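You operate a simulated robot arm through the tools that you are given. There is no shell and no other tool. Be economical: measure what you need, move in short steps, check, and stop when the job is done.

You run a simulated two-armed robot. Do the job below in one go: nothing can be reset, and whatever is moved stays where it is left.

TASK
Carry the small slab with both arms and set it on the top of the steel bench.
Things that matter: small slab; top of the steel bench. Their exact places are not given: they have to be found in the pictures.

Only the result counts: the job must be done as asked and must still hold three seconds after the hand-in. Knocking over, shifting, dropping, spilling or breaking anything else fails it.

THE ROBOT
Two 6-joint arms with two-finger grippers on one trunk, on a base that drives. Base frame: it is fixed to the floor where the robot stands at the start and does not move with it; the origin is under the middle of the robot, x ahead of it, y to its left, z up; the surface under the hand at the start is at about z = 800. Units: mm, rad, N and s.
The left shoulder is at the start at [70, 176, 1151], the right one opposite. With the tool pointing down near the work surface each hand reaches from about 460 to 800 mm from the robot's upright axis, wherever it stands, measured 20 degrees to its own side. Places, roughly: top of the steel bench [-1700, 700, 900]. Payload 2.45 kg a hand.
Tool frame (each hand has its own): the origin (TCP) lies between the finger pads and is the grasp point; the fingertips stand 26 mm ahead of it; z points along the fingers, y is the line along which they close. Largest opening 96 mm; the body of the gripper starts 69 mm behind the TCP.
Orientation is that of the tool frame in the base frame, as [roll, pitch, yaw] about the fixed x, y, z axes, in that order (R = Rz(yaw) Ry(pitch) Rx(roll)). With the fingers straight down and closing along the base's y, the tool's x points along the base's -x, its y along +y and its z along -z.

THE INTERFACE
- The arms move only by the tool send_rows. It takes "left_moves", "right_moves" or both (then of equal length, played together; a hand with none holds still); each is a list of rows, each a list of 7 numbers: the shift along the tool's x, y, z in units of 25 mm (1.0 is 25 mm), then the turn, a rotation vector about the tool's x, y, z in units of 4 degrees (1.0 is 4 degrees), then the gripper command, from -1 (fully open) to 1 (shut), values between in proportion. In form: [[dx, dy, dz, ax, ay, az, grip], ...]. A call has 1 to 12 rows; each row shifts and turns the commanded pose from where the row before left it, along the tool's axes as they then stand. A call with a number of a shift or a turn outside -1 to 1 is refused whole. Each row takes 0.2 s and may step no farther than 50 mm and 0.15 rad from the row before; otherwise, or with a gripper value out of range, the whole call is refused. A pose out of reach is approached as far as the arm can. The call stops where the force on the tool passes 40 N (or 10 N more than at its start, if that is more) or the arm is blocked; 0.2 s more then pass. Each finger halts on what it meets, pressing with about 30 N; the grip force reading is that of the motor and also rises with nothing between the fingers. The clock runs only during rows and for 0.2 s after the last one: add rows that do not move to give the fingers time. It gives the time, the measured TCP pose, the force on the tool (base axes), the opening and the grip force at its end, in the units of the frame above (readings bear some noise), with the torque about the TCP (base axes, N m) and any sound that the robot's microphone picked up.
- Cameras (640 x 400 px; columns grow to the right, rows downward): "scene" is now at [94.9, 28.6, 1439.4]; the picture's right is [0.33, -0.94, -0.00], its down [-0.87, -0.30, -0.39] and it looks along [0.37, 0.13, -0.92] (base axes); focal length 214 px, centre (320, 200). "left" rides on the left gripper at [82, -3, -98] in its tool frame; the picture's right is [0.04, 1.00, 0.00], its down [-0.73, 0.03, -0.68] and it looks along [-0.68, 0.03, 0.73] (tool axes); focal length 256 px, centre (320, 200). "right" rides on the right gripper at [82, 3, -98] in its tool frame; the picture's right is [-0.04, 1.00, 0.00], its down [-0.73, -0.03, -0.68] and it looks along [-0.68, -0.03, 0.73] (tool axes); focal length 256 px, centre (320, 200).
- snapshot(camera): a new picture of that camera. No time passes.
- raise_lower(by): slides the trunk up (or, below 0, down) by that many mm; the arms and the scene camera ride with it, the base frame stays. It gives what a move gives, with no picture.
- base_move(legs): drives the robot by 1 to 6 legs, each [ahead, left, turn to the left] in mm, mm and rad, along the robot's own axes; the way and the turn of a leg run together, so that a leg with both is an arc; at most 1500 mm and 3.142 rad a leg. The arms and the cameras ride along, it lands a little off, and it stops where it bumps. It gives what a move gives.
- pan_tilt(pan, tilt): turns the head with the scene camera to pan (to the left, within 1.501 rad either way) and tilt (down, from -0.506 to 1.204), counted from straight ahead of the robot. It gives what a move gives.
- point_at(camera, pixels): for up to 12 pixels [column, row] of the newest picture of that camera ("zoom" is the newest enlarged one), the place [x, y, z] in the base frame of the surface seen there, good to about 2 mm, but the place of the scene camera against the robot may be out by one fixed shift of up to 25 mm in any direction. No time passes.
- enlarge(camera, box): a new picture of the part [left, top, right, bottom] of that camera's present view, enlarged. No time passes.
- close_job(): hands the job in; it is judged then, once.

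Work in short steps. Measure before you move; look again where a grasp or a placing could have gone wrong, and mend it. You have 80 turns and 78 pictures in all, those below and enlarged ones among them. Open the grippers and draw the arms clear of the work before you hand the job in, unless the task says otherwise; then end with one line.

The tools are called after ">>>" as a command line: name --argument value ..., lists and objects as JSON in quotes. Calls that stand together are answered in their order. send_rows: Moves the arms, as the interface text tells. Its arguments: {"type":"object","properties":{"left_moves":{"type":"array"},"right_moves":{"type":"array"}},"required":[]} The other tools are called the same way: raise_lower (by) slides the trunk up or down; base_move (legs) drives the base; pan_tilt (pan, tilt) turns the head that bears the scene camera; snapshot (camera) takes a picture; point_at (camera, pixels) gives the place of the surface under pixels of a picture; enlarge (camera, box) takes an enlarged picture of a part of a camera's view; close_job () hands the job in.

At the start:

```text
t: 0.0
left_position: [612.1, 139.8, 1079.3]
left_orientation: [-3.141, -0.001, -3.14]
left_contact_force: [0.2, 0.0, 0.5]
left_torque: [0.0, 0.0, 0.01]
left_width: 96.0
left_finger_force: 0.1
right_position: [414.0, -365.1, 1086.6]
right_orientation: [3.14, 0.0, -3.141]
right_contact_force: [-0.9, 0.2, 0.3]
right_torque: [0.0, 0.01, 0.04]
right_width: 95.8
right_finger_force: 0.0
trunk travel left (down, up): [-635.0, 205.0]
robot x, y, heading: [2.9, -1.0, -0.001]
head pan, tilt: [0.333, 1.173]
```

scene: 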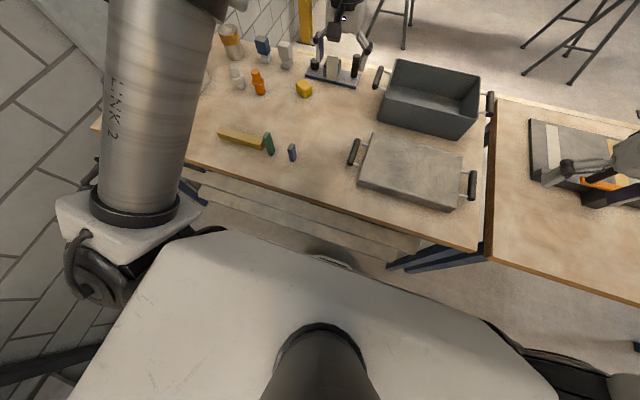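
right: 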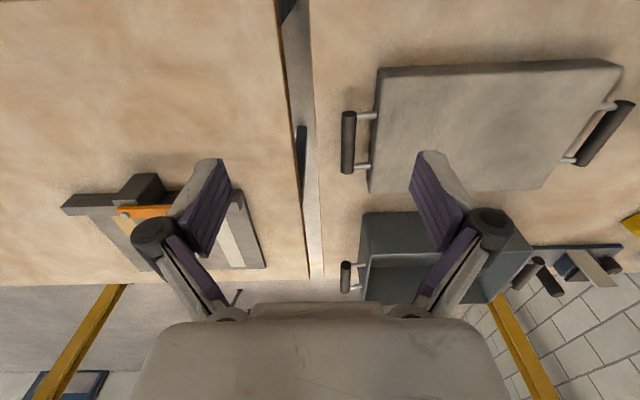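
left: 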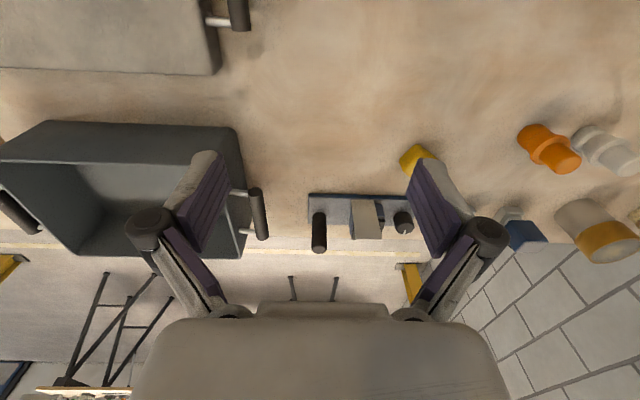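

The slab is at about (412,170) in the scene picture, with handles at (354,152) and (472,185). I measure those and the same points in the right camera.

>>> point_at --camera "scene" --pixels '[[357, 141], [354, 152], [350, 163], [472, 173], [472, 185], [471, 197], [372, 136], [464, 157], [455, 205], [359, 185], [412, 165], [340, 190]]'

>>> point_at --camera "right" --pixels '[[349, 115], [348, 143], [347, 170], [628, 106], [605, 133], [582, 160], [380, 70], [618, 66], [550, 185], [372, 190], [362, 115], [340, 220]]'

>>> enlarge --camera "scene" --box '[330, 110, 500, 220]'

```text
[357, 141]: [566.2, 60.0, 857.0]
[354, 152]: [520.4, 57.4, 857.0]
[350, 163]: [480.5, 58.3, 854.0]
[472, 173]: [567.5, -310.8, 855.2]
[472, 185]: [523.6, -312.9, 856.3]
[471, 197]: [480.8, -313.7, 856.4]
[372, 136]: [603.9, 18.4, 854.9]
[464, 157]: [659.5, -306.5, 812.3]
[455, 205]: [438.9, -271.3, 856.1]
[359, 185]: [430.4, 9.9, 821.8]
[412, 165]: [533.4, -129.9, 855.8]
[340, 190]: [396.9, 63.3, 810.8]
```

```text
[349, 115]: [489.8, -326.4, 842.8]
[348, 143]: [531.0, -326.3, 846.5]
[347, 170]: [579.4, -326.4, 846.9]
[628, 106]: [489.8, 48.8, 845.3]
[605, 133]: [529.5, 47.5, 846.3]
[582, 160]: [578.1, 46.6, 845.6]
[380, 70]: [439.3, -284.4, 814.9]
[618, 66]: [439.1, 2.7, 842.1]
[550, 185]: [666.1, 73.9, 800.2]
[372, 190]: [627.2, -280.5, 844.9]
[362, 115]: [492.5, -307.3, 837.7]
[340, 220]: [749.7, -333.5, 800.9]
```

```text
3.64 times, centred on (415, 165) of scene
```

zoom: 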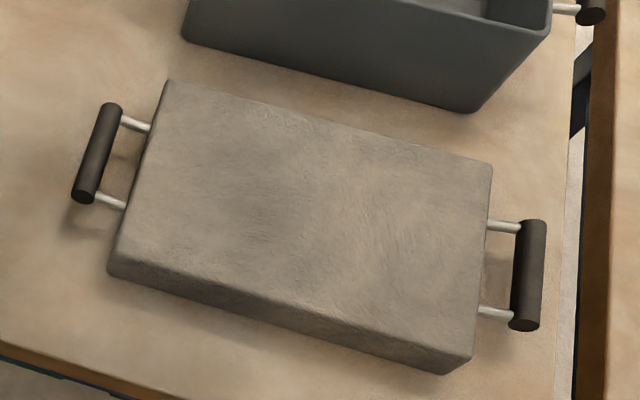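

The wrist camera gives the handles at about (533, 47) and (533, -326), and the slab top at z≈845. Before moving I look around for the bench and for free space, panning left and right.

>>> pan_tilt --pan 1.5 --tilt 0.4

>>> snapshot --camera "scene"

>>> pan_tilt --pan -1.5 --tilt 0.4

>>> snapshot --camera "scene"

```text
t: 1.4
left_position: [613.2, 140.5, 1077.8]
left_orientation: [-3.142, 0.0, 3.14]
left_contact_force: [-1.0, -0.4, 0.2]
left_torque: [-0.01, 0.0, 0.01]
left_width: 96.0
left_finger_force: 0.1
right_position: [414.2, -364.5, 1086.3]
right_orientation: [-3.141, -0.001, -3.141]
right_contact_force: [0.2, -0.7, -0.3]
right_torque: [0.0, 0.03, -0.01]
right_width: 96.0
right_finger_force: 0.1
trunk travel left (down, up): [-635.0, 205.0]
robot x, y, heading: [0.7, 0.3, 0.0]
head pan, tilt: [1.499, 0.4]
```

```text
73 pictures are left
```

scene: 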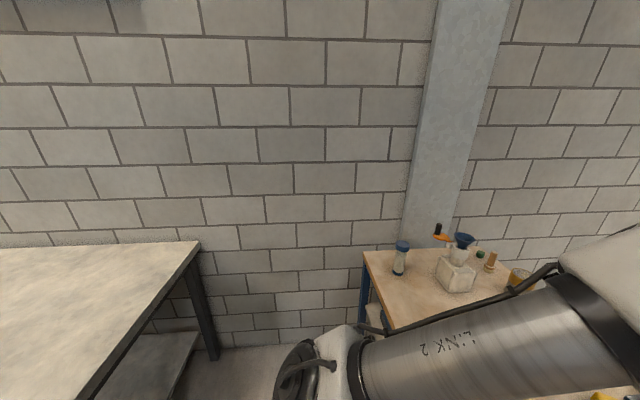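

```text
t: 4.0
left_position: [612.5, 139.5, 1078.6]
left_orientation: [3.141, 0.001, 3.141]
left_contact_force: [-0.4, 0.5, 0.7]
left_torque: [0.01, -0.03, 0.0]
left_width: 96.1
left_finger_force: 0.0
right_position: [414.6, -365.5, 1085.9]
right_orientation: [-3.14, 0.0, -3.14]
right_contact_force: [0.0, 0.4, -0.1]
right_torque: [-0.01, 0.02, 0.01]
right_width: 95.8
right_finger_force: 0.1
trunk travel left (down, up): [-635.0, 205.0]
robot x, y, heading: [2.7, -2.4, 0.001]
head pan, tilt: [-1.499, 0.4]
```

```text
72 pictures are left
```

scene: 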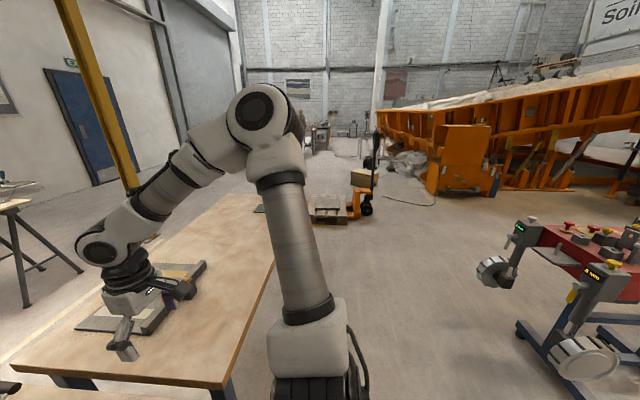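

The steel bench's edge shows at back-left, and a red cart stands at back-right. I measure both.

>>> point_at --camera "scene" --pixels '[[495, 280], [520, 330], [585, 375], [620, 310], [450, 330], [630, 230]]'

>>> pan_tilt --pan 1.5 --tilt 0.7

>>> snapshot --camera "scene"

```text
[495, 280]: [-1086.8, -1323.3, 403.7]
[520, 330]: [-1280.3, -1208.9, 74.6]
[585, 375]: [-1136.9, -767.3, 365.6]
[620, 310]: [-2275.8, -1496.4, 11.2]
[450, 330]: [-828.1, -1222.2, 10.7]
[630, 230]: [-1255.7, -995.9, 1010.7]
```

```text
t: 6.6
left_position: [613.4, 140.5, 1079.0]
left_orientation: [-3.141, 0.001, 3.141]
left_contact_force: [0.0, 0.4, -0.3]
left_torque: [-0.02, 0.01, 0.02]
left_width: 96.1
left_finger_force: 0.1
right_position: [412.7, -365.0, 1085.6]
right_orientation: [-3.139, -0.001, 3.14]
right_contact_force: [-0.8, -0.2, 0.3]
right_torque: [-0.01, -0.01, 0.0]
right_width: 95.8
right_finger_force: 0.2
trunk travel left (down, up): [-635.0, 205.0]
robot x, y, heading: [3.5, 1.9, 0.001]
head pan, tilt: [1.499, 0.7]
```

```text
71 pictures are left
```

scene: 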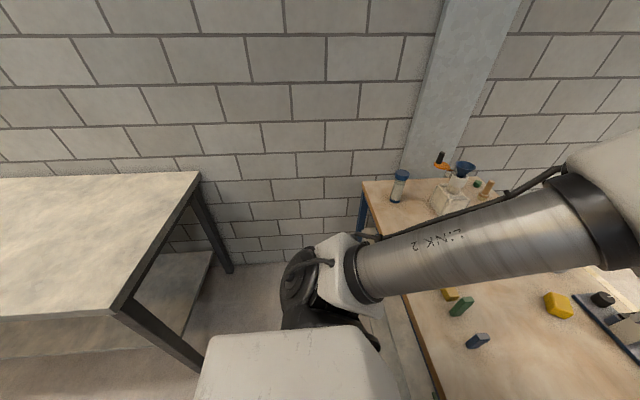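

I measure the bench's front corners and its top.

>>> point_at --camera "scene" --pixels '[[198, 174], [112, 308], [5, 314], [60, 240], [5, 180], [200, 365], [270, 280]]'

```text
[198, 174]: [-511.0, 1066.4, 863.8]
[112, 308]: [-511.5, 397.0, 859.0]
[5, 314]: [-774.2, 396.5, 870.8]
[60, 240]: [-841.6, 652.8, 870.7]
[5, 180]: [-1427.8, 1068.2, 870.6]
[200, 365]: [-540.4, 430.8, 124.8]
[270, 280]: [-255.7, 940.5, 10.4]
```

The bench is at x<-511, y 397–1066, with its top near 865. I first shift the base to centre on the slab (y≈-140), then point the head at the work area.

>>> base_move --legs '[[0, -140, 0]]'

>>> pan_tilt --pan 0.0 --tilt 1.0

>>> snapshot --camera "scene"

```text
t: 7.9
left_position: [613.2, 1.3, 1078.4]
left_orientation: [-3.138, 0.001, -3.141]
left_contact_force: [1.1, 0.0, 0.3]
left_torque: [-0.06, 0.02, -0.02]
left_width: 96.0
left_finger_force: 0.1
right_position: [413.7, -503.7, 1087.6]
right_orientation: [3.141, 0.0, -3.141]
right_contact_force: [0.2, 0.2, 0.2]
right_torque: [-0.01, 0.0, 0.02]
right_width: 96.1
right_finger_force: 0.1
trunk travel left (down, up): [-635.0, 205.0]
robot x, y, heading: [0.4, -139.2, 0.001]
head pan, tilt: [1.499, 0.7]
```

```text
t: 9.5
left_position: [612.5, 1.0, 1078.0]
left_orientation: [-3.141, 0.0, 3.141]
left_contact_force: [0.1, 0.0, -0.2]
left_torque: [-0.02, 0.02, 0.01]
left_width: 96.1
left_finger_force: 0.1
right_position: [413.9, -504.6, 1086.5]
right_orientation: [3.141, -0.001, 3.141]
right_contact_force: [0.2, -0.1, 0.7]
right_torque: [-0.01, 0.02, 0.0]
right_width: 96.0
right_finger_force: 0.0
trunk travel left (down, up): [-635.0, 205.0]
robot x, y, heading: [-0.8, -138.2, -0.002]
head pan, tilt: [0.0, 1.0]
```

```text
70 pictures are left
```

scene: 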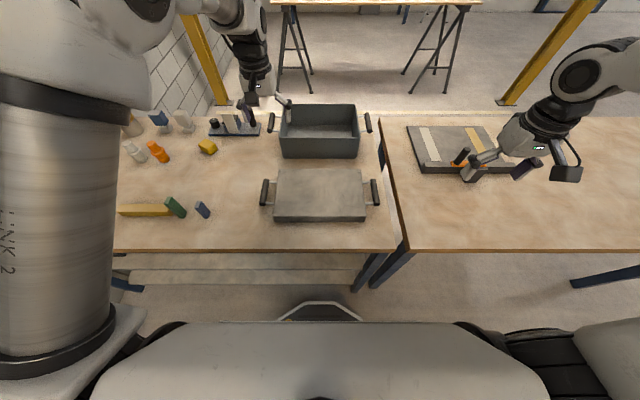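

The view is clear. I bring both hands above the handles at z≈980 and narrow the fingers to about 52 mm.

>>> send_rows --left_moves '[[0.395, 0.23, 0.49, 0, 0, 0, -0.083], [0.395, 0.23, 0.49, 0, 0, 0, -0.083], [0.395, 0.23, 0.49, 0, 0, 0, -0.083], [0.395, 0.23, 0.49, 0, 0, 0, -0.083], [0.395, 0.23, 0.49, 0, 0, 0, -0.083], [0.395, 0.23, 0.49, 0, 0, 0, -0.083], [0.395, 0.23, 0.49, 0, 0, 0, -0.083], [0.395, 0.23, 0.49, 0, 0, 0, -0.083]]' --right_moves '[[-0.595, 0.89, 0.53, 0, 0, 0, -0.083], [-0.595, 0.89, 0.53, 0, 0, 0, -0.083], [-0.595, 0.89, 0.53, 0, 0, 0, -0.083], [-0.595, 0.89, 0.53, 0, 0, 0, -0.083], [-0.595, 0.89, 0.53, 0, 0, 0, -0.083], [-0.595, 0.89, 0.53, 0, 0, 0, -0.083], [-0.595, 0.89, 0.53, 0, 0, 0, -0.083], [-0.595, 0.89, 0.53, 0, 0, 0, -0.083]]'

>>> snapshot --camera "left"

>>> snapshot --camera "right"

```text
t: 11.3
left_position: [534.7, 48.1, 980.2]
left_orientation: [-3.139, 0.0, -3.14]
left_contact_force: [0.5, 1.1, 0.4]
left_torque: [-0.04, 0.0, 0.02]
left_width: 52.0
left_finger_force: 0.1
right_position: [532.5, -326.4, 980.1]
right_orientation: [-3.141, 0.0, 3.142]
right_contact_force: [0.2, 0.9, -0.4]
right_torque: [-0.03, 0.03, 0.0]
right_width: 51.9
right_finger_force: 0.0
trunk travel left (down, up): [-635.0, 205.0]
robot x, y, heading: [-0.1, -139.9, -0.004]
head pan, tilt: [0.0, 1.0]
```

```text
69 pictures are left
```

left: 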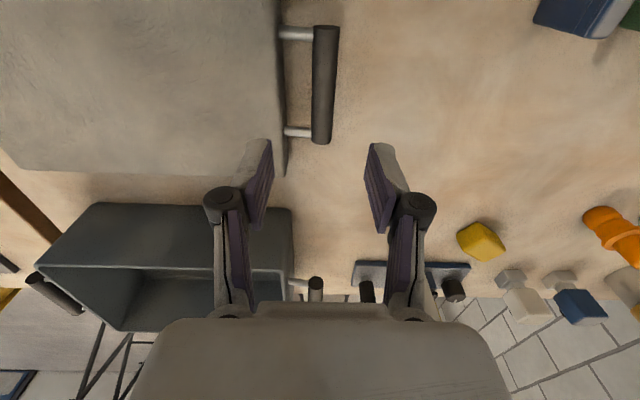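

```text
68 pictures are left
```

right: 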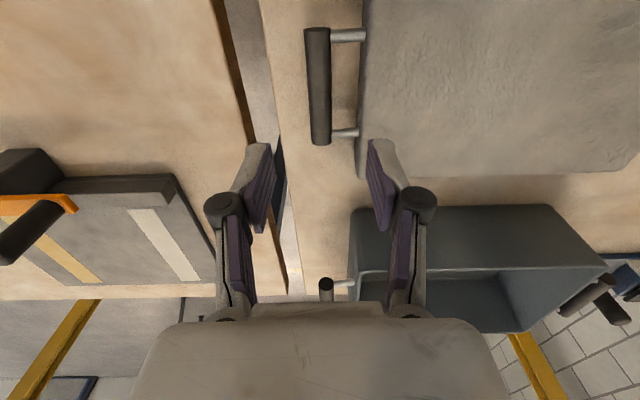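

The hands are above and the handles show at (325,85) left and (318,85) right. I measure their axes and the slab edges.

>>> point_at --camera "left" --pixels '[[326, 40], [324, 85], [322, 130], [313, 85], [336, 85], [276, 85], [298, 33], [298, 131]]'

>>> point_at --camera "right" --pixels '[[317, 40], [318, 85], [320, 130], [307, 85], [329, 85], [366, 85], [346, 35], [346, 133]]'

```text
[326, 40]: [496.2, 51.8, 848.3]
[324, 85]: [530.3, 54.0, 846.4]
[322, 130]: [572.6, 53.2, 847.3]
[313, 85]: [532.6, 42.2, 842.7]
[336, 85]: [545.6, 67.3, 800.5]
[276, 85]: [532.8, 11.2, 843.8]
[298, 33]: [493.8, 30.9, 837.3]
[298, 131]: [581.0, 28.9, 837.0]
```

```text
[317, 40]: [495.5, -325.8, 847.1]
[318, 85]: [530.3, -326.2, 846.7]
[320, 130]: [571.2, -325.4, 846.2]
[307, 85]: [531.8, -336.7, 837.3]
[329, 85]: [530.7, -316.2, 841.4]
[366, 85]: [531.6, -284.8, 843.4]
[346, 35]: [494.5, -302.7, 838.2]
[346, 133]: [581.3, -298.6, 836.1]
```

The handle axes are at y=52.5 and -326, x≈537, z≈836, and the slab edges are at y=11 and -285. I correct the hands and descend to z≈838.

>>> send_rows --left_moves '[[-0.1, 0.18, 0, 0, 0, 0, 0.042], [0, 0, 0.71, 0, 0, 0, 0.042], [0, 0, 0.71, 0, 0, 0, 0.042], [0, 0, 0.71, 0, 0, 0, 0.042], [0, 0, 0.71, 0, 0, 0, 0.042], [0, 0, 0.71, 0, 0, 0, 0.042], [0, 0, 0.71, 0, 0, 0, 0.042], [0, 0, 0.71, 0, 0, 0, 0.042], [0, 0, 0.71, 0, 0, 0, 0.042]]' --right_moves '[[-0.18, 0, 0, 0, 0, 0, 0.042], [0, 0, 0.71, 0, 0, 0, 0.042], [0, 0, 0.71, 0, 0, 0, 0.042], [0, 0, 0.71, 0, 0, 0, 0.042], [0, 0, 0.71, 0, 0, 0, 0.042], [0, 0, 0.71, 0, 0, 0, 0.042], [0, 0, 0.71, 0, 0, 0, 0.042], [0, 0, 0.71, 0, 0, 0, 0.042], [0, 0, 0.71, 0, 0, 0, 0.042]]'

>>> snapshot --camera "left"

>>> snapshot --camera "right"

```text
t: 13.3
left_position: [535.9, 50.4, 838.9]
left_orientation: [-3.141, -0.001, -3.139]
left_contact_force: [0.8, 1.1, -0.8]
left_torque: [-0.02, 0.01, 0.03]
left_width: 45.2
left_finger_force: 0.1
right_position: [538.0, -326.6, 838.5]
right_orientation: [3.14, 0.001, 3.141]
right_contact_force: [0.8, -2.3, -0.6]
right_torque: [0.03, -0.01, -0.05]
right_width: 44.6
right_finger_force: 0.1
trunk travel left (down, up): [-635.0, 205.0]
robot x, y, heading: [0.5, -143.0, -0.0]
head pan, tilt: [0.0, 1.0]
```

```text
67 pictures are left
```

left: 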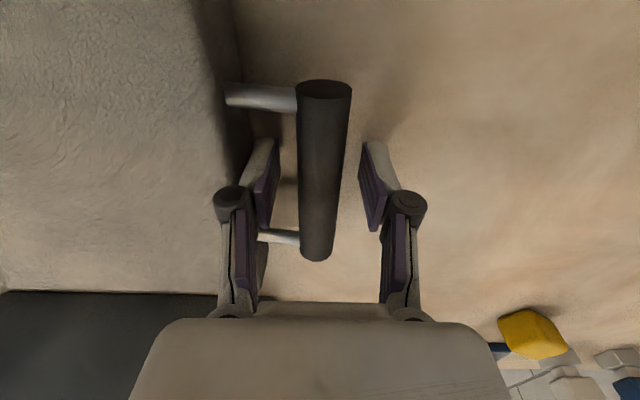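

```text
66 pictures are left
```

right: 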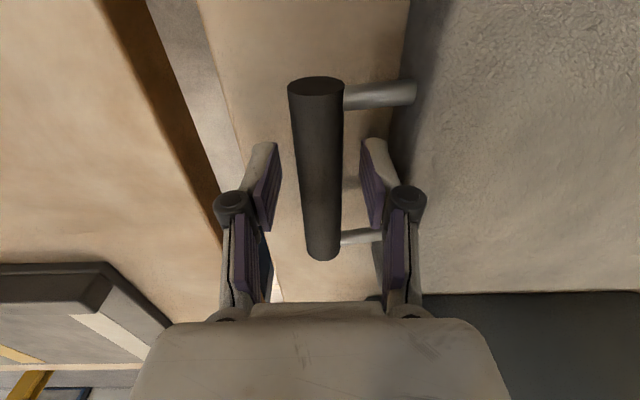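

Both handles sit between the fingers, so I close the grippers with the arms still.

>>> send_rows --left_moves '[[0, 0.06, 0, 0, 0, 0, 1], [0, 0, 0, 0, 0, 0, 1], [0, 0, 0, 0, 0, 0, 1], [0, 0, 0, 0, 0, 0, 1]]' --right_moves '[[0, 0, 0, 0, 0, 0, 1], [0, 0, 0, 0, 0, 0, 1], [0, 0, 0, 0, 0, 0, 1], [0, 0, 0, 0, 0, 0, 1]]'

```text
t: 13.8
left_position: [535.3, 52.5, 839.3]
left_orientation: [3.141, 0.002, 3.141]
left_contact_force: [-2.3, -6.7, 2.3]
left_torque: [0.01, -0.04, 0.05]
left_width: 20.6
left_finger_force: 29.9
right_position: [536.2, -326.5, 838.9]
right_orientation: [3.141, 0.001, -3.141]
right_contact_force: [0.1, 4.6, 0.3]
right_torque: [0.01, 0.0, 0.02]
right_width: 20.9
right_finger_force: 30.8
trunk travel left (down, up): [-635.0, 205.0]
robot x, y, heading: [-5.3, -136.7, -0.002]
head pan, tilt: [0.0, 1.0]
stopped in row 2 (left hand): the force on the tool passed its limit at 45 N (the readings are from after the stop); the commanded pose is now the measured one
```

Both hands hold their handles at a width of about 20.7 mm. I lift a little with the trunk and check the load.

>>> raise_lower --by 20

>>> snapshot --camera "scene"

```text
t: 14.4
left_position: [536.4, 51.1, 857.6]
left_orientation: [3.141, -0.002, -3.141]
left_contact_force: [-0.7, -12.9, -11.2]
left_torque: [-0.01, 0.03, -0.06]
left_width: 20.8
left_finger_force: 30.5
right_position: [537.6, -326.8, 857.2]
right_orientation: [3.141, -0.002, 3.141]
right_contact_force: [-0.7, 11.4, -11.4]
right_torque: [0.07, 0.02, 0.01]
right_width: 20.4
right_finger_force: 30.5
trunk travel left (down, up): [-655.0, 185.0]
robot x, y, heading: [-2.2, -141.1, -0.003]
head pan, tilt: [0.0, 1.0]
```

```text
65 pictures are left
```

scene: 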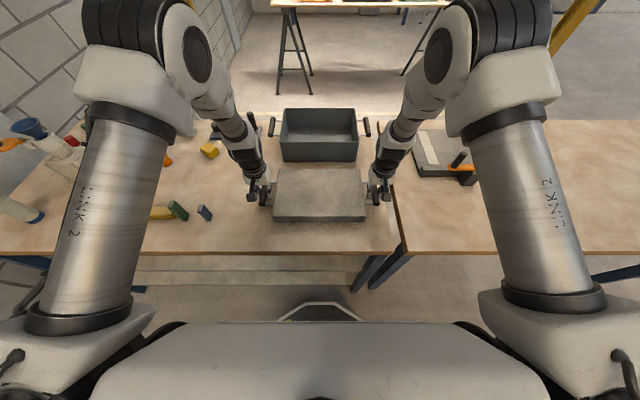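

The slab is up, with about 11 N on each hand and a slight outward stretch. I relax each hand inward by 1 mm and raise the trunk further.

>>> send_rows --left_moves '[[0, -0.04, 0, 0, 0, 0, 1], [0, 0, 0, 0, 0, 0, 1]]' --right_moves '[[0, 0.04, 0, 0, 0, 0, 1], [0, 0, 0, 0, 0, 0, 1]]'

>>> raise_lower --by 150

>>> base_move --legs '[[-300, 0, 0]]'

>>> pan_tilt --pan 1.5 --tilt 0.5

>>> snapshot --camera "scene"

```text
t: 15.1
left_position: [536.6, 51.6, 855.0]
left_orientation: [3.142, -0.004, -3.14]
left_contact_force: [-0.2, 4.2, -10.4]
left_torque: [0.0, 0.03, 0.07]
left_width: 20.6
left_finger_force: 30.2
right_position: [538.3, -327.7, 856.0]
right_orientation: [3.141, -0.005, 3.14]
right_contact_force: [1.6, -5.3, -10.9]
right_torque: [0.0, 0.02, -0.12]
right_width: 20.5
right_finger_force: 29.8
trunk travel left (down, up): [-655.0, 185.0]
robot x, y, heading: [1.5, -141.0, 0.001]
head pan, tilt: [0.0, 1.0]
stopped in row 2 (left hand): the force on the tool passed its limit at 42 N (the readings are from after the stop); the commanded pose is now the measured one
```

```text
t: 16.9
left_position: [538.2, 51.6, 1006.9]
left_orientation: [3.142, -0.003, 3.141]
left_contact_force: [0.0, 15.8, -11.3]
left_torque: [0.03, 0.06, -0.01]
left_width: 20.4
left_finger_force: 29.9
right_position: [538.8, -326.5, 1006.7]
right_orientation: [3.141, -0.003, 3.141]
right_contact_force: [0.2, -15.6, -10.5]
right_torque: [-0.03, 0.03, -0.02]
right_width: 20.5
right_finger_force: 30.1
trunk travel left (down, up): [-805.0, 35.0]
robot x, y, heading: [-3.1, -140.4, -0.001]
head pan, tilt: [0.0, 1.0]
```

```text
t: 18.9
left_position: [242.0, 52.6, 1006.4]
left_orientation: [3.141, -0.002, -3.139]
left_contact_force: [-0.5, 20.5, -11.2]
left_torque: [0.07, 0.03, -0.05]
left_width: 20.9
left_finger_force: 30.3
right_position: [244.7, -325.3, 1005.0]
right_orientation: [-3.141, -0.005, -3.137]
right_contact_force: [0.9, -20.2, -10.9]
right_torque: [-0.05, 0.06, -0.02]
right_width: 20.7
right_finger_force: 30.4
trunk travel left (down, up): [-805.0, 35.0]
robot x, y, heading: [-295.9, -139.3, 0.003]
head pan, tilt: [0.0, 1.0]
```

```text
t: 20.5
left_position: [240.4, 53.1, 1006.8]
left_orientation: [-3.141, -0.002, -3.139]
left_contact_force: [-0.4, 8.0, -11.5]
left_torque: [0.05, 0.05, -0.02]
left_width: 20.8
left_finger_force: 29.6
right_position: [243.3, -325.2, 1007.0]
right_orientation: [3.141, -0.002, -3.137]
right_contact_force: [-0.1, -7.8, -11.7]
right_torque: [-0.01, 0.06, -0.06]
right_width: 20.8
right_finger_force: 30.1
trunk travel left (down, up): [-805.0, 35.0]
robot x, y, heading: [-293.0, -138.3, 0.001]
head pan, tilt: [1.499, 0.499]
```

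```text
64 pictures are left
```

scene: 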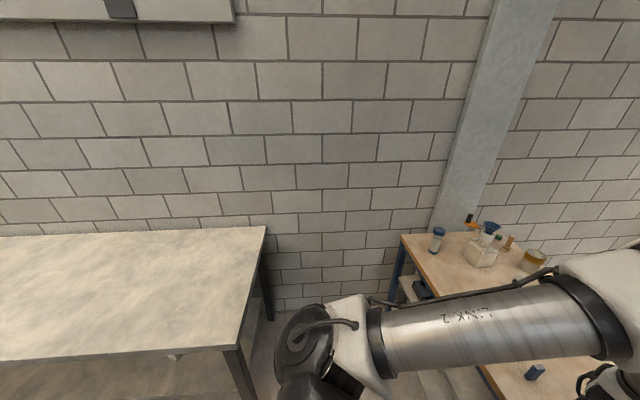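

The slab stays steady and this end of the bench is empty. I back up more and partly to the right, then turn left to face the bench.

>>> base_move --legs '[[-450, -80, 0], [0, 0, 0.785]]'

>>> pan_tilt --pan 1.3 --tilt 0.5

>>> snapshot --camera "scene"

```text
t: 25.3
left_position: [-499.0, 294.1, 1006.7]
left_orientation: [-3.141, -0.001, -2.35]
left_contact_force: [-9.0, 9.6, -10.1]
left_torque: [-0.01, 0.06, -0.05]
left_width: 20.8
left_finger_force: 30.2
right_position: [-229.0, 29.7, 1006.9]
right_orientation: [3.14, -0.001, -2.351]
right_contact_force: [9.8, -9.3, -10.8]
right_torque: [0.02, -0.01, 0.0]
right_width: 20.5
right_finger_force: 30.0
trunk travel left (down, up): [-805.0, 35.0]
robot x, y, heading: [-740.3, -221.7, 0.788]
head pan, tilt: [1.499, 0.499]
```

```text
t: 26.0
left_position: [-498.3, 294.7, 1007.2]
left_orientation: [3.14, -0.005, -2.351]
left_contact_force: [-2.4, 1.6, -12.1]
left_torque: [0.02, 0.03, -0.06]
left_width: 20.8
left_finger_force: 30.6
right_position: [-229.2, 30.7, 1006.2]
right_orientation: [-3.14, -0.003, -2.349]
right_contact_force: [2.4, -2.5, -10.7]
right_torque: [-0.08, 0.01, 0.02]
right_width: 20.9
right_finger_force: 30.2
trunk travel left (down, up): [-805.0, 35.0]
robot x, y, heading: [-741.5, -222.4, 0.787]
head pan, tilt: [1.3, 0.499]
```

```text
63 pictures are left
```

scene: 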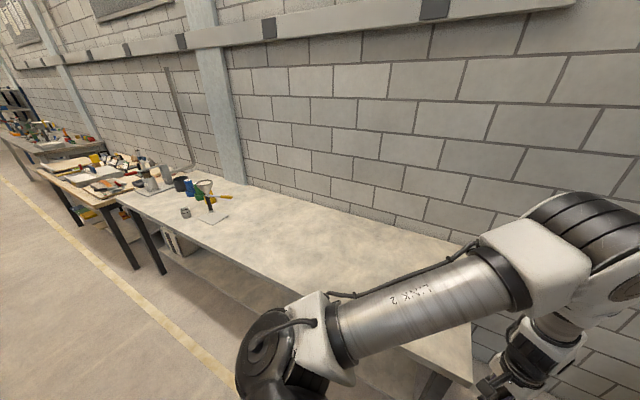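

The bench is one long top with clutter only at its far end, near (200,200). I measure where the clutter begins and where the bench ends.

>>> point_at --camera "scene" --pixels '[[208, 222], [186, 216], [118, 200], [230, 262], [300, 230], [225, 182], [300, 293]]'

```text
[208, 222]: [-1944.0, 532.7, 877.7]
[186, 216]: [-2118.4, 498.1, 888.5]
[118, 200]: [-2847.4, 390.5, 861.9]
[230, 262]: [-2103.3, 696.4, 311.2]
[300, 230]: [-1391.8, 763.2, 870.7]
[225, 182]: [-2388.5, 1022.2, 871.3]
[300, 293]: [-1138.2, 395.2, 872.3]
```

The clutter starts at x≈-1944, so the region around x≈-1050 is free. I finish the turn, slide left 300, and look ahead.

>>> base_move --legs '[[0, 0, 0.785], [0, 300, 0]]'

>>> pan_tilt --pan 0 --tilt 0.9

>>> snapshot --camera "scene"

```text
t: 30.1
left_position: [-1236.0, 309.0, 1006.7]
left_orientation: [3.141, -0.001, -1.558]
left_contact_force: [-7.3, -0.7, -10.6]
left_torque: [-0.12, 0.02, 0.01]
left_width: 20.7
left_finger_force: 29.8
right_position: [-857.1, 314.8, 1006.5]
right_orientation: [3.139, -0.004, -1.559]
right_contact_force: [8.2, 0.2, -11.2]
right_torque: [-0.03, -0.03, -0.05]
right_width: 20.5
right_finger_force: 30.0
trunk travel left (down, up): [-805.0, 35.0]
robot x, y, heading: [-1037.6, -227.1, 1.586]
head pan, tilt: [1.3, 0.499]
```

```text
t: 31.6
left_position: [-1236.7, 309.2, 1007.3]
left_orientation: [-3.141, -0.001, -1.558]
left_contact_force: [-2.9, -1.0, -11.2]
left_torque: [-0.04, -0.01, -0.01]
left_width: 20.8
left_finger_force: 30.0
right_position: [-860.3, 315.4, 1007.1]
right_orientation: [3.14, -0.004, -1.559]
right_contact_force: [2.3, -0.4, -10.5]
right_torque: [-0.07, -0.01, 0.0]
right_width: 20.5
right_finger_force: 29.8
trunk travel left (down, up): [-805.0, 35.0]
robot x, y, heading: [-1040.6, -225.9, 1.579]
head pan, tilt: [0.0, 0.901]
```

```text
62 pictures are left
```

scene: 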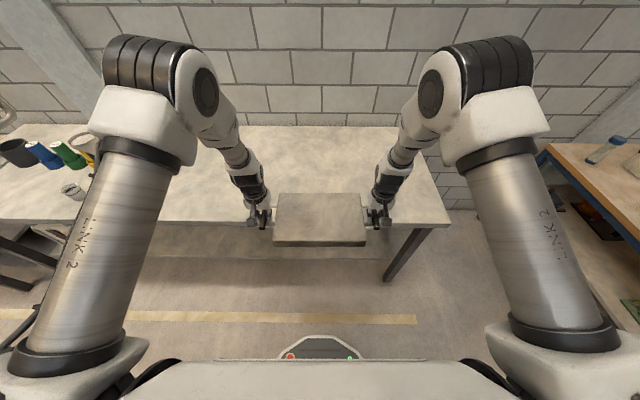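

I am facing the bench, the slab is level, and the path is clear. I drive forward 220 mm and look with the wrist and scene cameras.

>>> base_move --legs '[[220, 0, 0]]'

>>> snapshot --camera "left"

>>> snapshot --camera "scene"

```text
t: 33.3
left_position: [-1239.5, 526.2, 1008.4]
left_orientation: [3.141, 0.002, -1.56]
left_contact_force: [-4.3, -0.8, -9.9]
left_torque: [-0.02, 0.01, 0.05]
left_width: 21.0
left_finger_force: 29.9
right_position: [-862.5, 531.9, 1008.0]
right_orientation: [3.141, -0.003, -1.56]
right_contact_force: [4.3, 0.4, -10.3]
right_torque: [-0.01, 0.02, -0.06]
right_width: 20.8
right_finger_force: 29.4
trunk travel left (down, up): [-805.0, 35.0]
robot x, y, heading: [-1039.8, -8.3, 1.58]
head pan, tilt: [0.0, 0.901]
```

```text
61 pictures are left
```

left: 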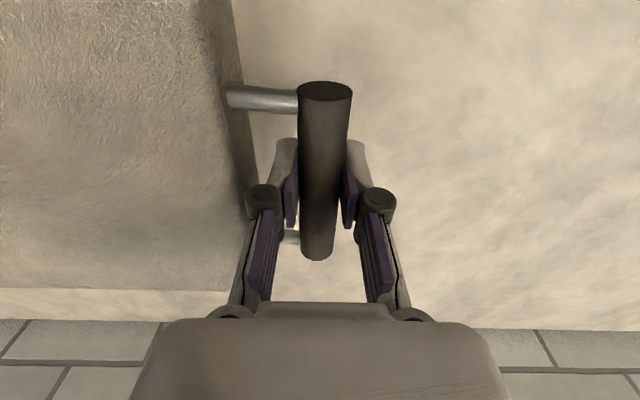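

```text
60 pictures are left
```

scene: 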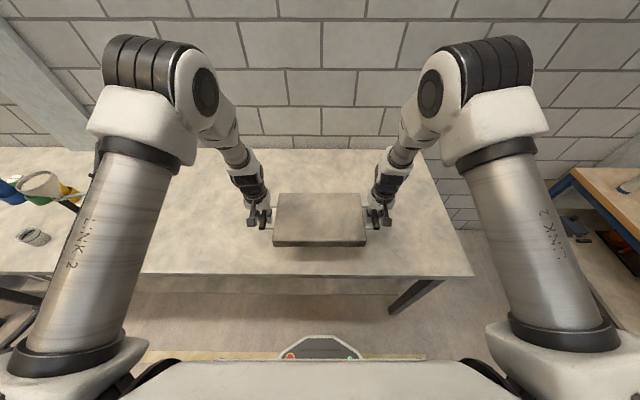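

The slab is over the bench, whose front edge is at row ~278. I measure the edge, the slab corners and the bench height.

>>> point_at --camera "scene" --pixels '[[320, 272], [260, 270], [470, 274], [320, 262], [274, 238], [366, 238], [280, 196], [35, 237], [390, 215], [440, 230]]'

>>> point_at --camera "left" --pixels '[[450, 100], [450, 200], [400, 60], [500, 30], [150, 300], [324, 170], [150, 200], [215, 260]]'

```text
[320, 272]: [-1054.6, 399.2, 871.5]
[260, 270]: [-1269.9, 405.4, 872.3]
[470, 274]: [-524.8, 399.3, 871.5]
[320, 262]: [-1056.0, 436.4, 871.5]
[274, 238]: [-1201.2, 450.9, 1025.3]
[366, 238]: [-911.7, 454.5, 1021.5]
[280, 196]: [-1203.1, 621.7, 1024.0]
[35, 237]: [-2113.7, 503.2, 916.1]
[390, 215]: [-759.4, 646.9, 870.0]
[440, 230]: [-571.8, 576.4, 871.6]
```

```text
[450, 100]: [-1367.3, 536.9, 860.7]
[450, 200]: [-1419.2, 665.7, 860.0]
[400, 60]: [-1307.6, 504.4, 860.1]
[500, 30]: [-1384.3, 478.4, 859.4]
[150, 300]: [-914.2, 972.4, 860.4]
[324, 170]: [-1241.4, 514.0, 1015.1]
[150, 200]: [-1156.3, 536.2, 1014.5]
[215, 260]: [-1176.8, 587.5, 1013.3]
```

The bench top is at z=860, so the slab lands at TCP z≈899. The slab's front edge is about 50 mm inside the bench edge. I lower the trunk 100 mm and then check.

>>> raise_lower --by -100

>>> snapshot --camera "scene"

```text
t: 34.6
left_position: [-1240.9, 528.3, 906.6]
left_orientation: [3.141, -0.002, -1.56]
left_contact_force: [-0.8, -0.3, -10.6]
left_torque: [-0.06, 0.01, -0.01]
left_width: 20.8
left_finger_force: 30.1
right_position: [-861.8, 534.5, 906.6]
right_orientation: [3.142, -0.003, -1.562]
right_contact_force: [-0.1, -0.4, -11.1]
right_torque: [-0.02, -0.03, 0.01]
right_width: 20.2
right_finger_force: 30.0
trunk travel left (down, up): [-705.0, 135.0]
robot x, y, heading: [-1041.1, -6.7, 1.578]
head pan, tilt: [0.0, 0.901]
```

```text
59 pictures are left
```

scene: 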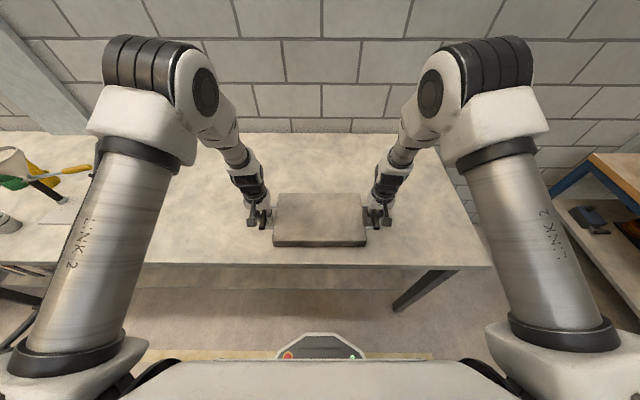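

The load is still on the hands (about 11 N each) and the slab is a few mm above the top. I lower it the rest of the way in small steps with the arms.

>>> send_rows --left_moves '[[0, 0, 0.08, 0, 0, 0, 1], [0, 0, 0.08, 0, 0, 0, 1], [0, 0, 0.08, 0, 0, 0, 1], [0, 0, 0, 0, 0, 0, 1]]' --right_moves '[[0, 0, 0.08, 0, 0, 0, 1], [0, 0, 0.08, 0, 0, 0, 1], [0, 0, 0.08, 0, 0, 0, 1], [0, 0, 0, 0, 0, 0, 1]]'

```text
t: 35.6
left_position: [-1239.1, 527.4, 900.1]
left_orientation: [-3.141, -0.004, -1.561]
left_contact_force: [2.6, 0.2, -10.8]
left_torque: [-0.03, 0.02, -0.01]
left_width: 20.5
left_finger_force: 29.8
right_position: [-862.1, 535.8, 900.1]
right_orientation: [3.142, -0.004, -1.559]
right_contact_force: [-2.0, 0.0, -11.5]
right_torque: [-0.05, 0.01, 0.02]
right_width: 20.9
right_finger_force: 30.3
trunk travel left (down, up): [-705.0, 135.0]
robot x, y, heading: [-1043.0, -4.3, 1.582]
head pan, tilt: [0.0, 0.901]
```

There is no contact yet, so I go down by 1 mm steps.

>>> send_rows --left_moves '[[0, 0, 0.04, 0, 0, 0, 1], [0, 0, 0.04, 0, 0, 0, 1], [0, 0, 0.04, 0, 0, 0, 1], [0, 0, 0, 0, 0, 0, 1]]' --right_moves '[[0, 0, 0.04, 0, 0, 0, 1], [0, 0, 0.04, 0, 0, 0, 1], [0, 0, 0.04, 0, 0, 0, 1], [0, 0, 0, 0, 0, 0, 1]]'

```text
t: 36.6
left_position: [-1239.1, 527.8, 900.1]
left_orientation: [-3.14, 0.001, -1.558]
left_contact_force: [2.2, 1.4, 3.8]
left_torque: [1.06, -0.01, -0.1]
left_width: 20.7
left_finger_force: 29.6
right_position: [-860.5, 533.7, 899.0]
right_orientation: [3.141, -0.001, -1.561]
right_contact_force: [-4.5, 3.9, -4.8]
right_torque: [1.09, 0.04, -0.06]
right_width: 20.7
right_finger_force: 29.7
trunk travel left (down, up): [-705.0, 135.0]
robot x, y, heading: [-1043.7, -4.9, 1.58]
head pan, tilt: [0.0, 0.901]
```

Contact is made: the left is fully unloaded and the right partly. I lower 1 mm more on the right and 0.5 on the left.

>>> send_rows --left_moves '[[0, 0, 0.02, 0, 0, 0, 1], [0, 0, 0, 0, 0, 0, 1]]' --right_moves '[[0, 0, 0.04, 0, 0, 0, 1], [0, 0, 0, 0, 0, 0, 1]]'

```text
t: 37.2
left_position: [-1239.1, 527.9, 899.1]
left_orientation: [3.14, 0.001, -1.56]
left_contact_force: [3.3, 9.5, 12.8]
left_torque: [-0.43, -0.01, 0.0]
left_width: 20.6
left_finger_force: 29.7
right_position: [-862.7, 533.3, 897.8]
right_orientation: [-3.14, -0.001, -1.561]
right_contact_force: [-5.8, 5.3, 12.3]
right_torque: [-0.47, 0.0, -0.01]
right_width: 20.4
right_finger_force: 29.3
trunk travel left (down, up): [-705.0, 135.0]
robot x, y, heading: [-1042.0, -6.6, 1.582]
head pan, tilt: [0.0, 0.901]
```

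The slab is firmly down on the bench. I open the fingers partway, to 44 mm, so the inner ones do not push the slab.

>>> send_rows --left_moves '[[0, 0, 0, 0, 0, 0, 0.08], [0, 0, 0, 0, 0, 0, 0.08], [0, 0, 0, 0, 0, 0, 0.08]]' --right_moves '[[0, 0, 0, 0, 0, 0, 0.08], [0, 0, 0, 0, 0, 0, 0.08], [0, 0, 0, 0, 0, 0, 0.08]]'

>>> snapshot --camera "left"

>>> snapshot --camera "right"

```text
t: 38.0
left_position: [-1239.9, 526.2, 898.1]
left_orientation: [-3.14, -0.002, -1.561]
left_contact_force: [-0.6, 0.1, 0.6]
left_torque: [0.0, -0.02, -0.01]
left_width: 44.1
left_finger_force: 0.1
right_position: [-861.2, 532.7, 898.4]
right_orientation: [3.141, -0.002, -1.56]
right_contact_force: [-0.3, -0.5, 0.4]
right_torque: [0.01, 0.01, 0.0]
right_width: 44.2
right_finger_force: 0.0
trunk travel left (down, up): [-705.0, 135.0]
robot x, y, heading: [-1042.1, -7.3, 1.581]
head pan, tilt: [0.0, 0.901]
```

```text
58 pictures are left
```

left: 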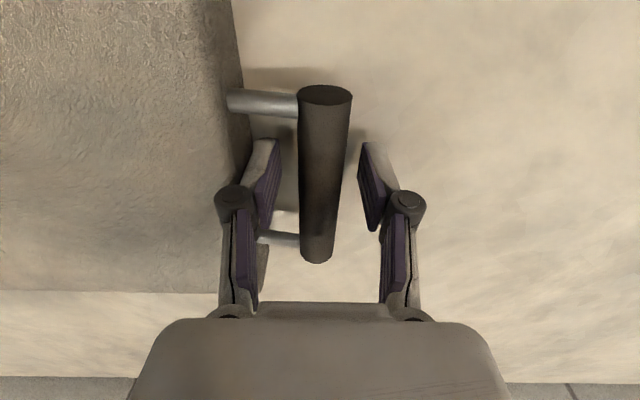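

```text
57 pictures are left
```

right: 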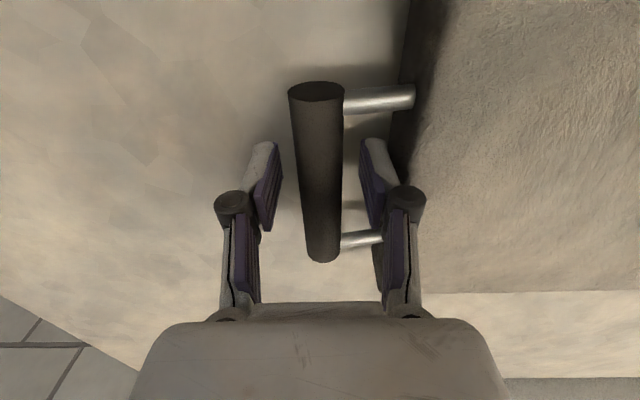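

Both handles are free, with the fingers clear of them. I raise the hands straight up about 150 mm, then open the grippers at the end.

>>> send_rows --left_moves '[[0, 0, -0.4, 0, 0, 0, 0.08], [0, 0, -0.6, 0, 0, 0, 0.08], [0, 0, -0.8, 0, 0, 0, 0.08], [0, 0, -0.8, 0, 0, 0, 0.08], [0, 0, -0.8, 0, 0, 0, 0.08], [0, 0, -0.8, 0, 0, 0, 0.08], [0, 0, -0.8, 0, 0, 0, 0.08], [0, 0, -0.8, 0, 0, 0, -1], [0, 0, 0, 0, 0, 0, -1], [0, 0, 0, 0, 0, 0, -1]]' --right_moves '[[0, 0, -0.4, 0, 0, 0, 0.08], [0, 0, -0.6, 0, 0, 0, 0.08], [0, 0, -0.8, 0, 0, 0, 0.08], [0, 0, -0.8, 0, 0, 0, 0.08], [0, 0, -0.8, 0, 0, 0, 0.08], [0, 0, -0.8, 0, 0, 0, 0.08], [0, 0, -0.8, 0, 0, 0, 0.08], [0, 0, -0.8, 0, 0, 0, -1], [0, 0, 0, 0, 0, 0, -1], [0, 0, 0, 0, 0, 0, -1]]'

>>> snapshot --camera "scene"

>>> snapshot --camera "left"

```text
t: 40.2
left_position: [-1238.8, 528.1, 1043.9]
left_orientation: [-3.14, 0.0, -1.561]
left_contact_force: [0.0, -1.1, -0.5]
left_torque: [0.0, 0.01, 0.0]
left_width: 96.0
left_finger_force: 0.0
right_position: [-862.7, 532.9, 1042.2]
right_orientation: [-3.141, -0.001, -1.561]
right_contact_force: [-0.5, -0.4, -0.2]
right_torque: [0.0, -0.02, -0.01]
right_width: 96.0
right_finger_force: 0.1
trunk travel left (down, up): [-705.0, 135.0]
robot x, y, heading: [-1041.8, -6.1, 1.58]
head pan, tilt: [0.0, 0.901]
```

```text
56 pictures are left
```

scene: 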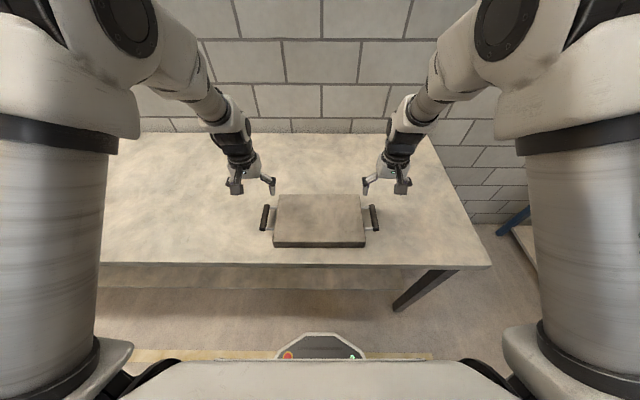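

```text
55 pictures are left
```

left: 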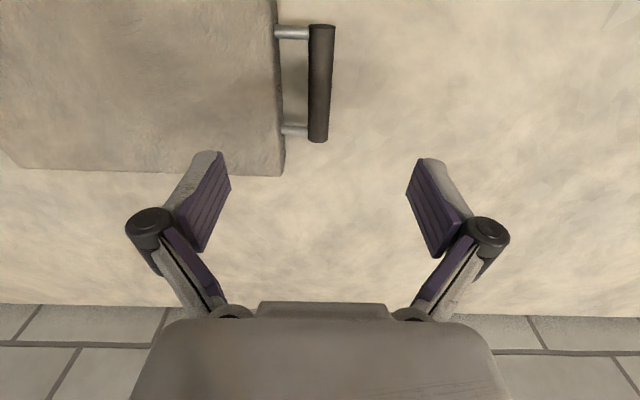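

The slab lies flat on the bench at about (320,222), well inside the edge, and the hands are open and clear above it. I hand the job in.

>>> close_job

```text
The job is handed in.
```

I carried the small slab with both arms to the steel bench and set it flat on top, about 50 mm in from the front edge. Both grippers are open and raised clear of it, and the job is handed in.
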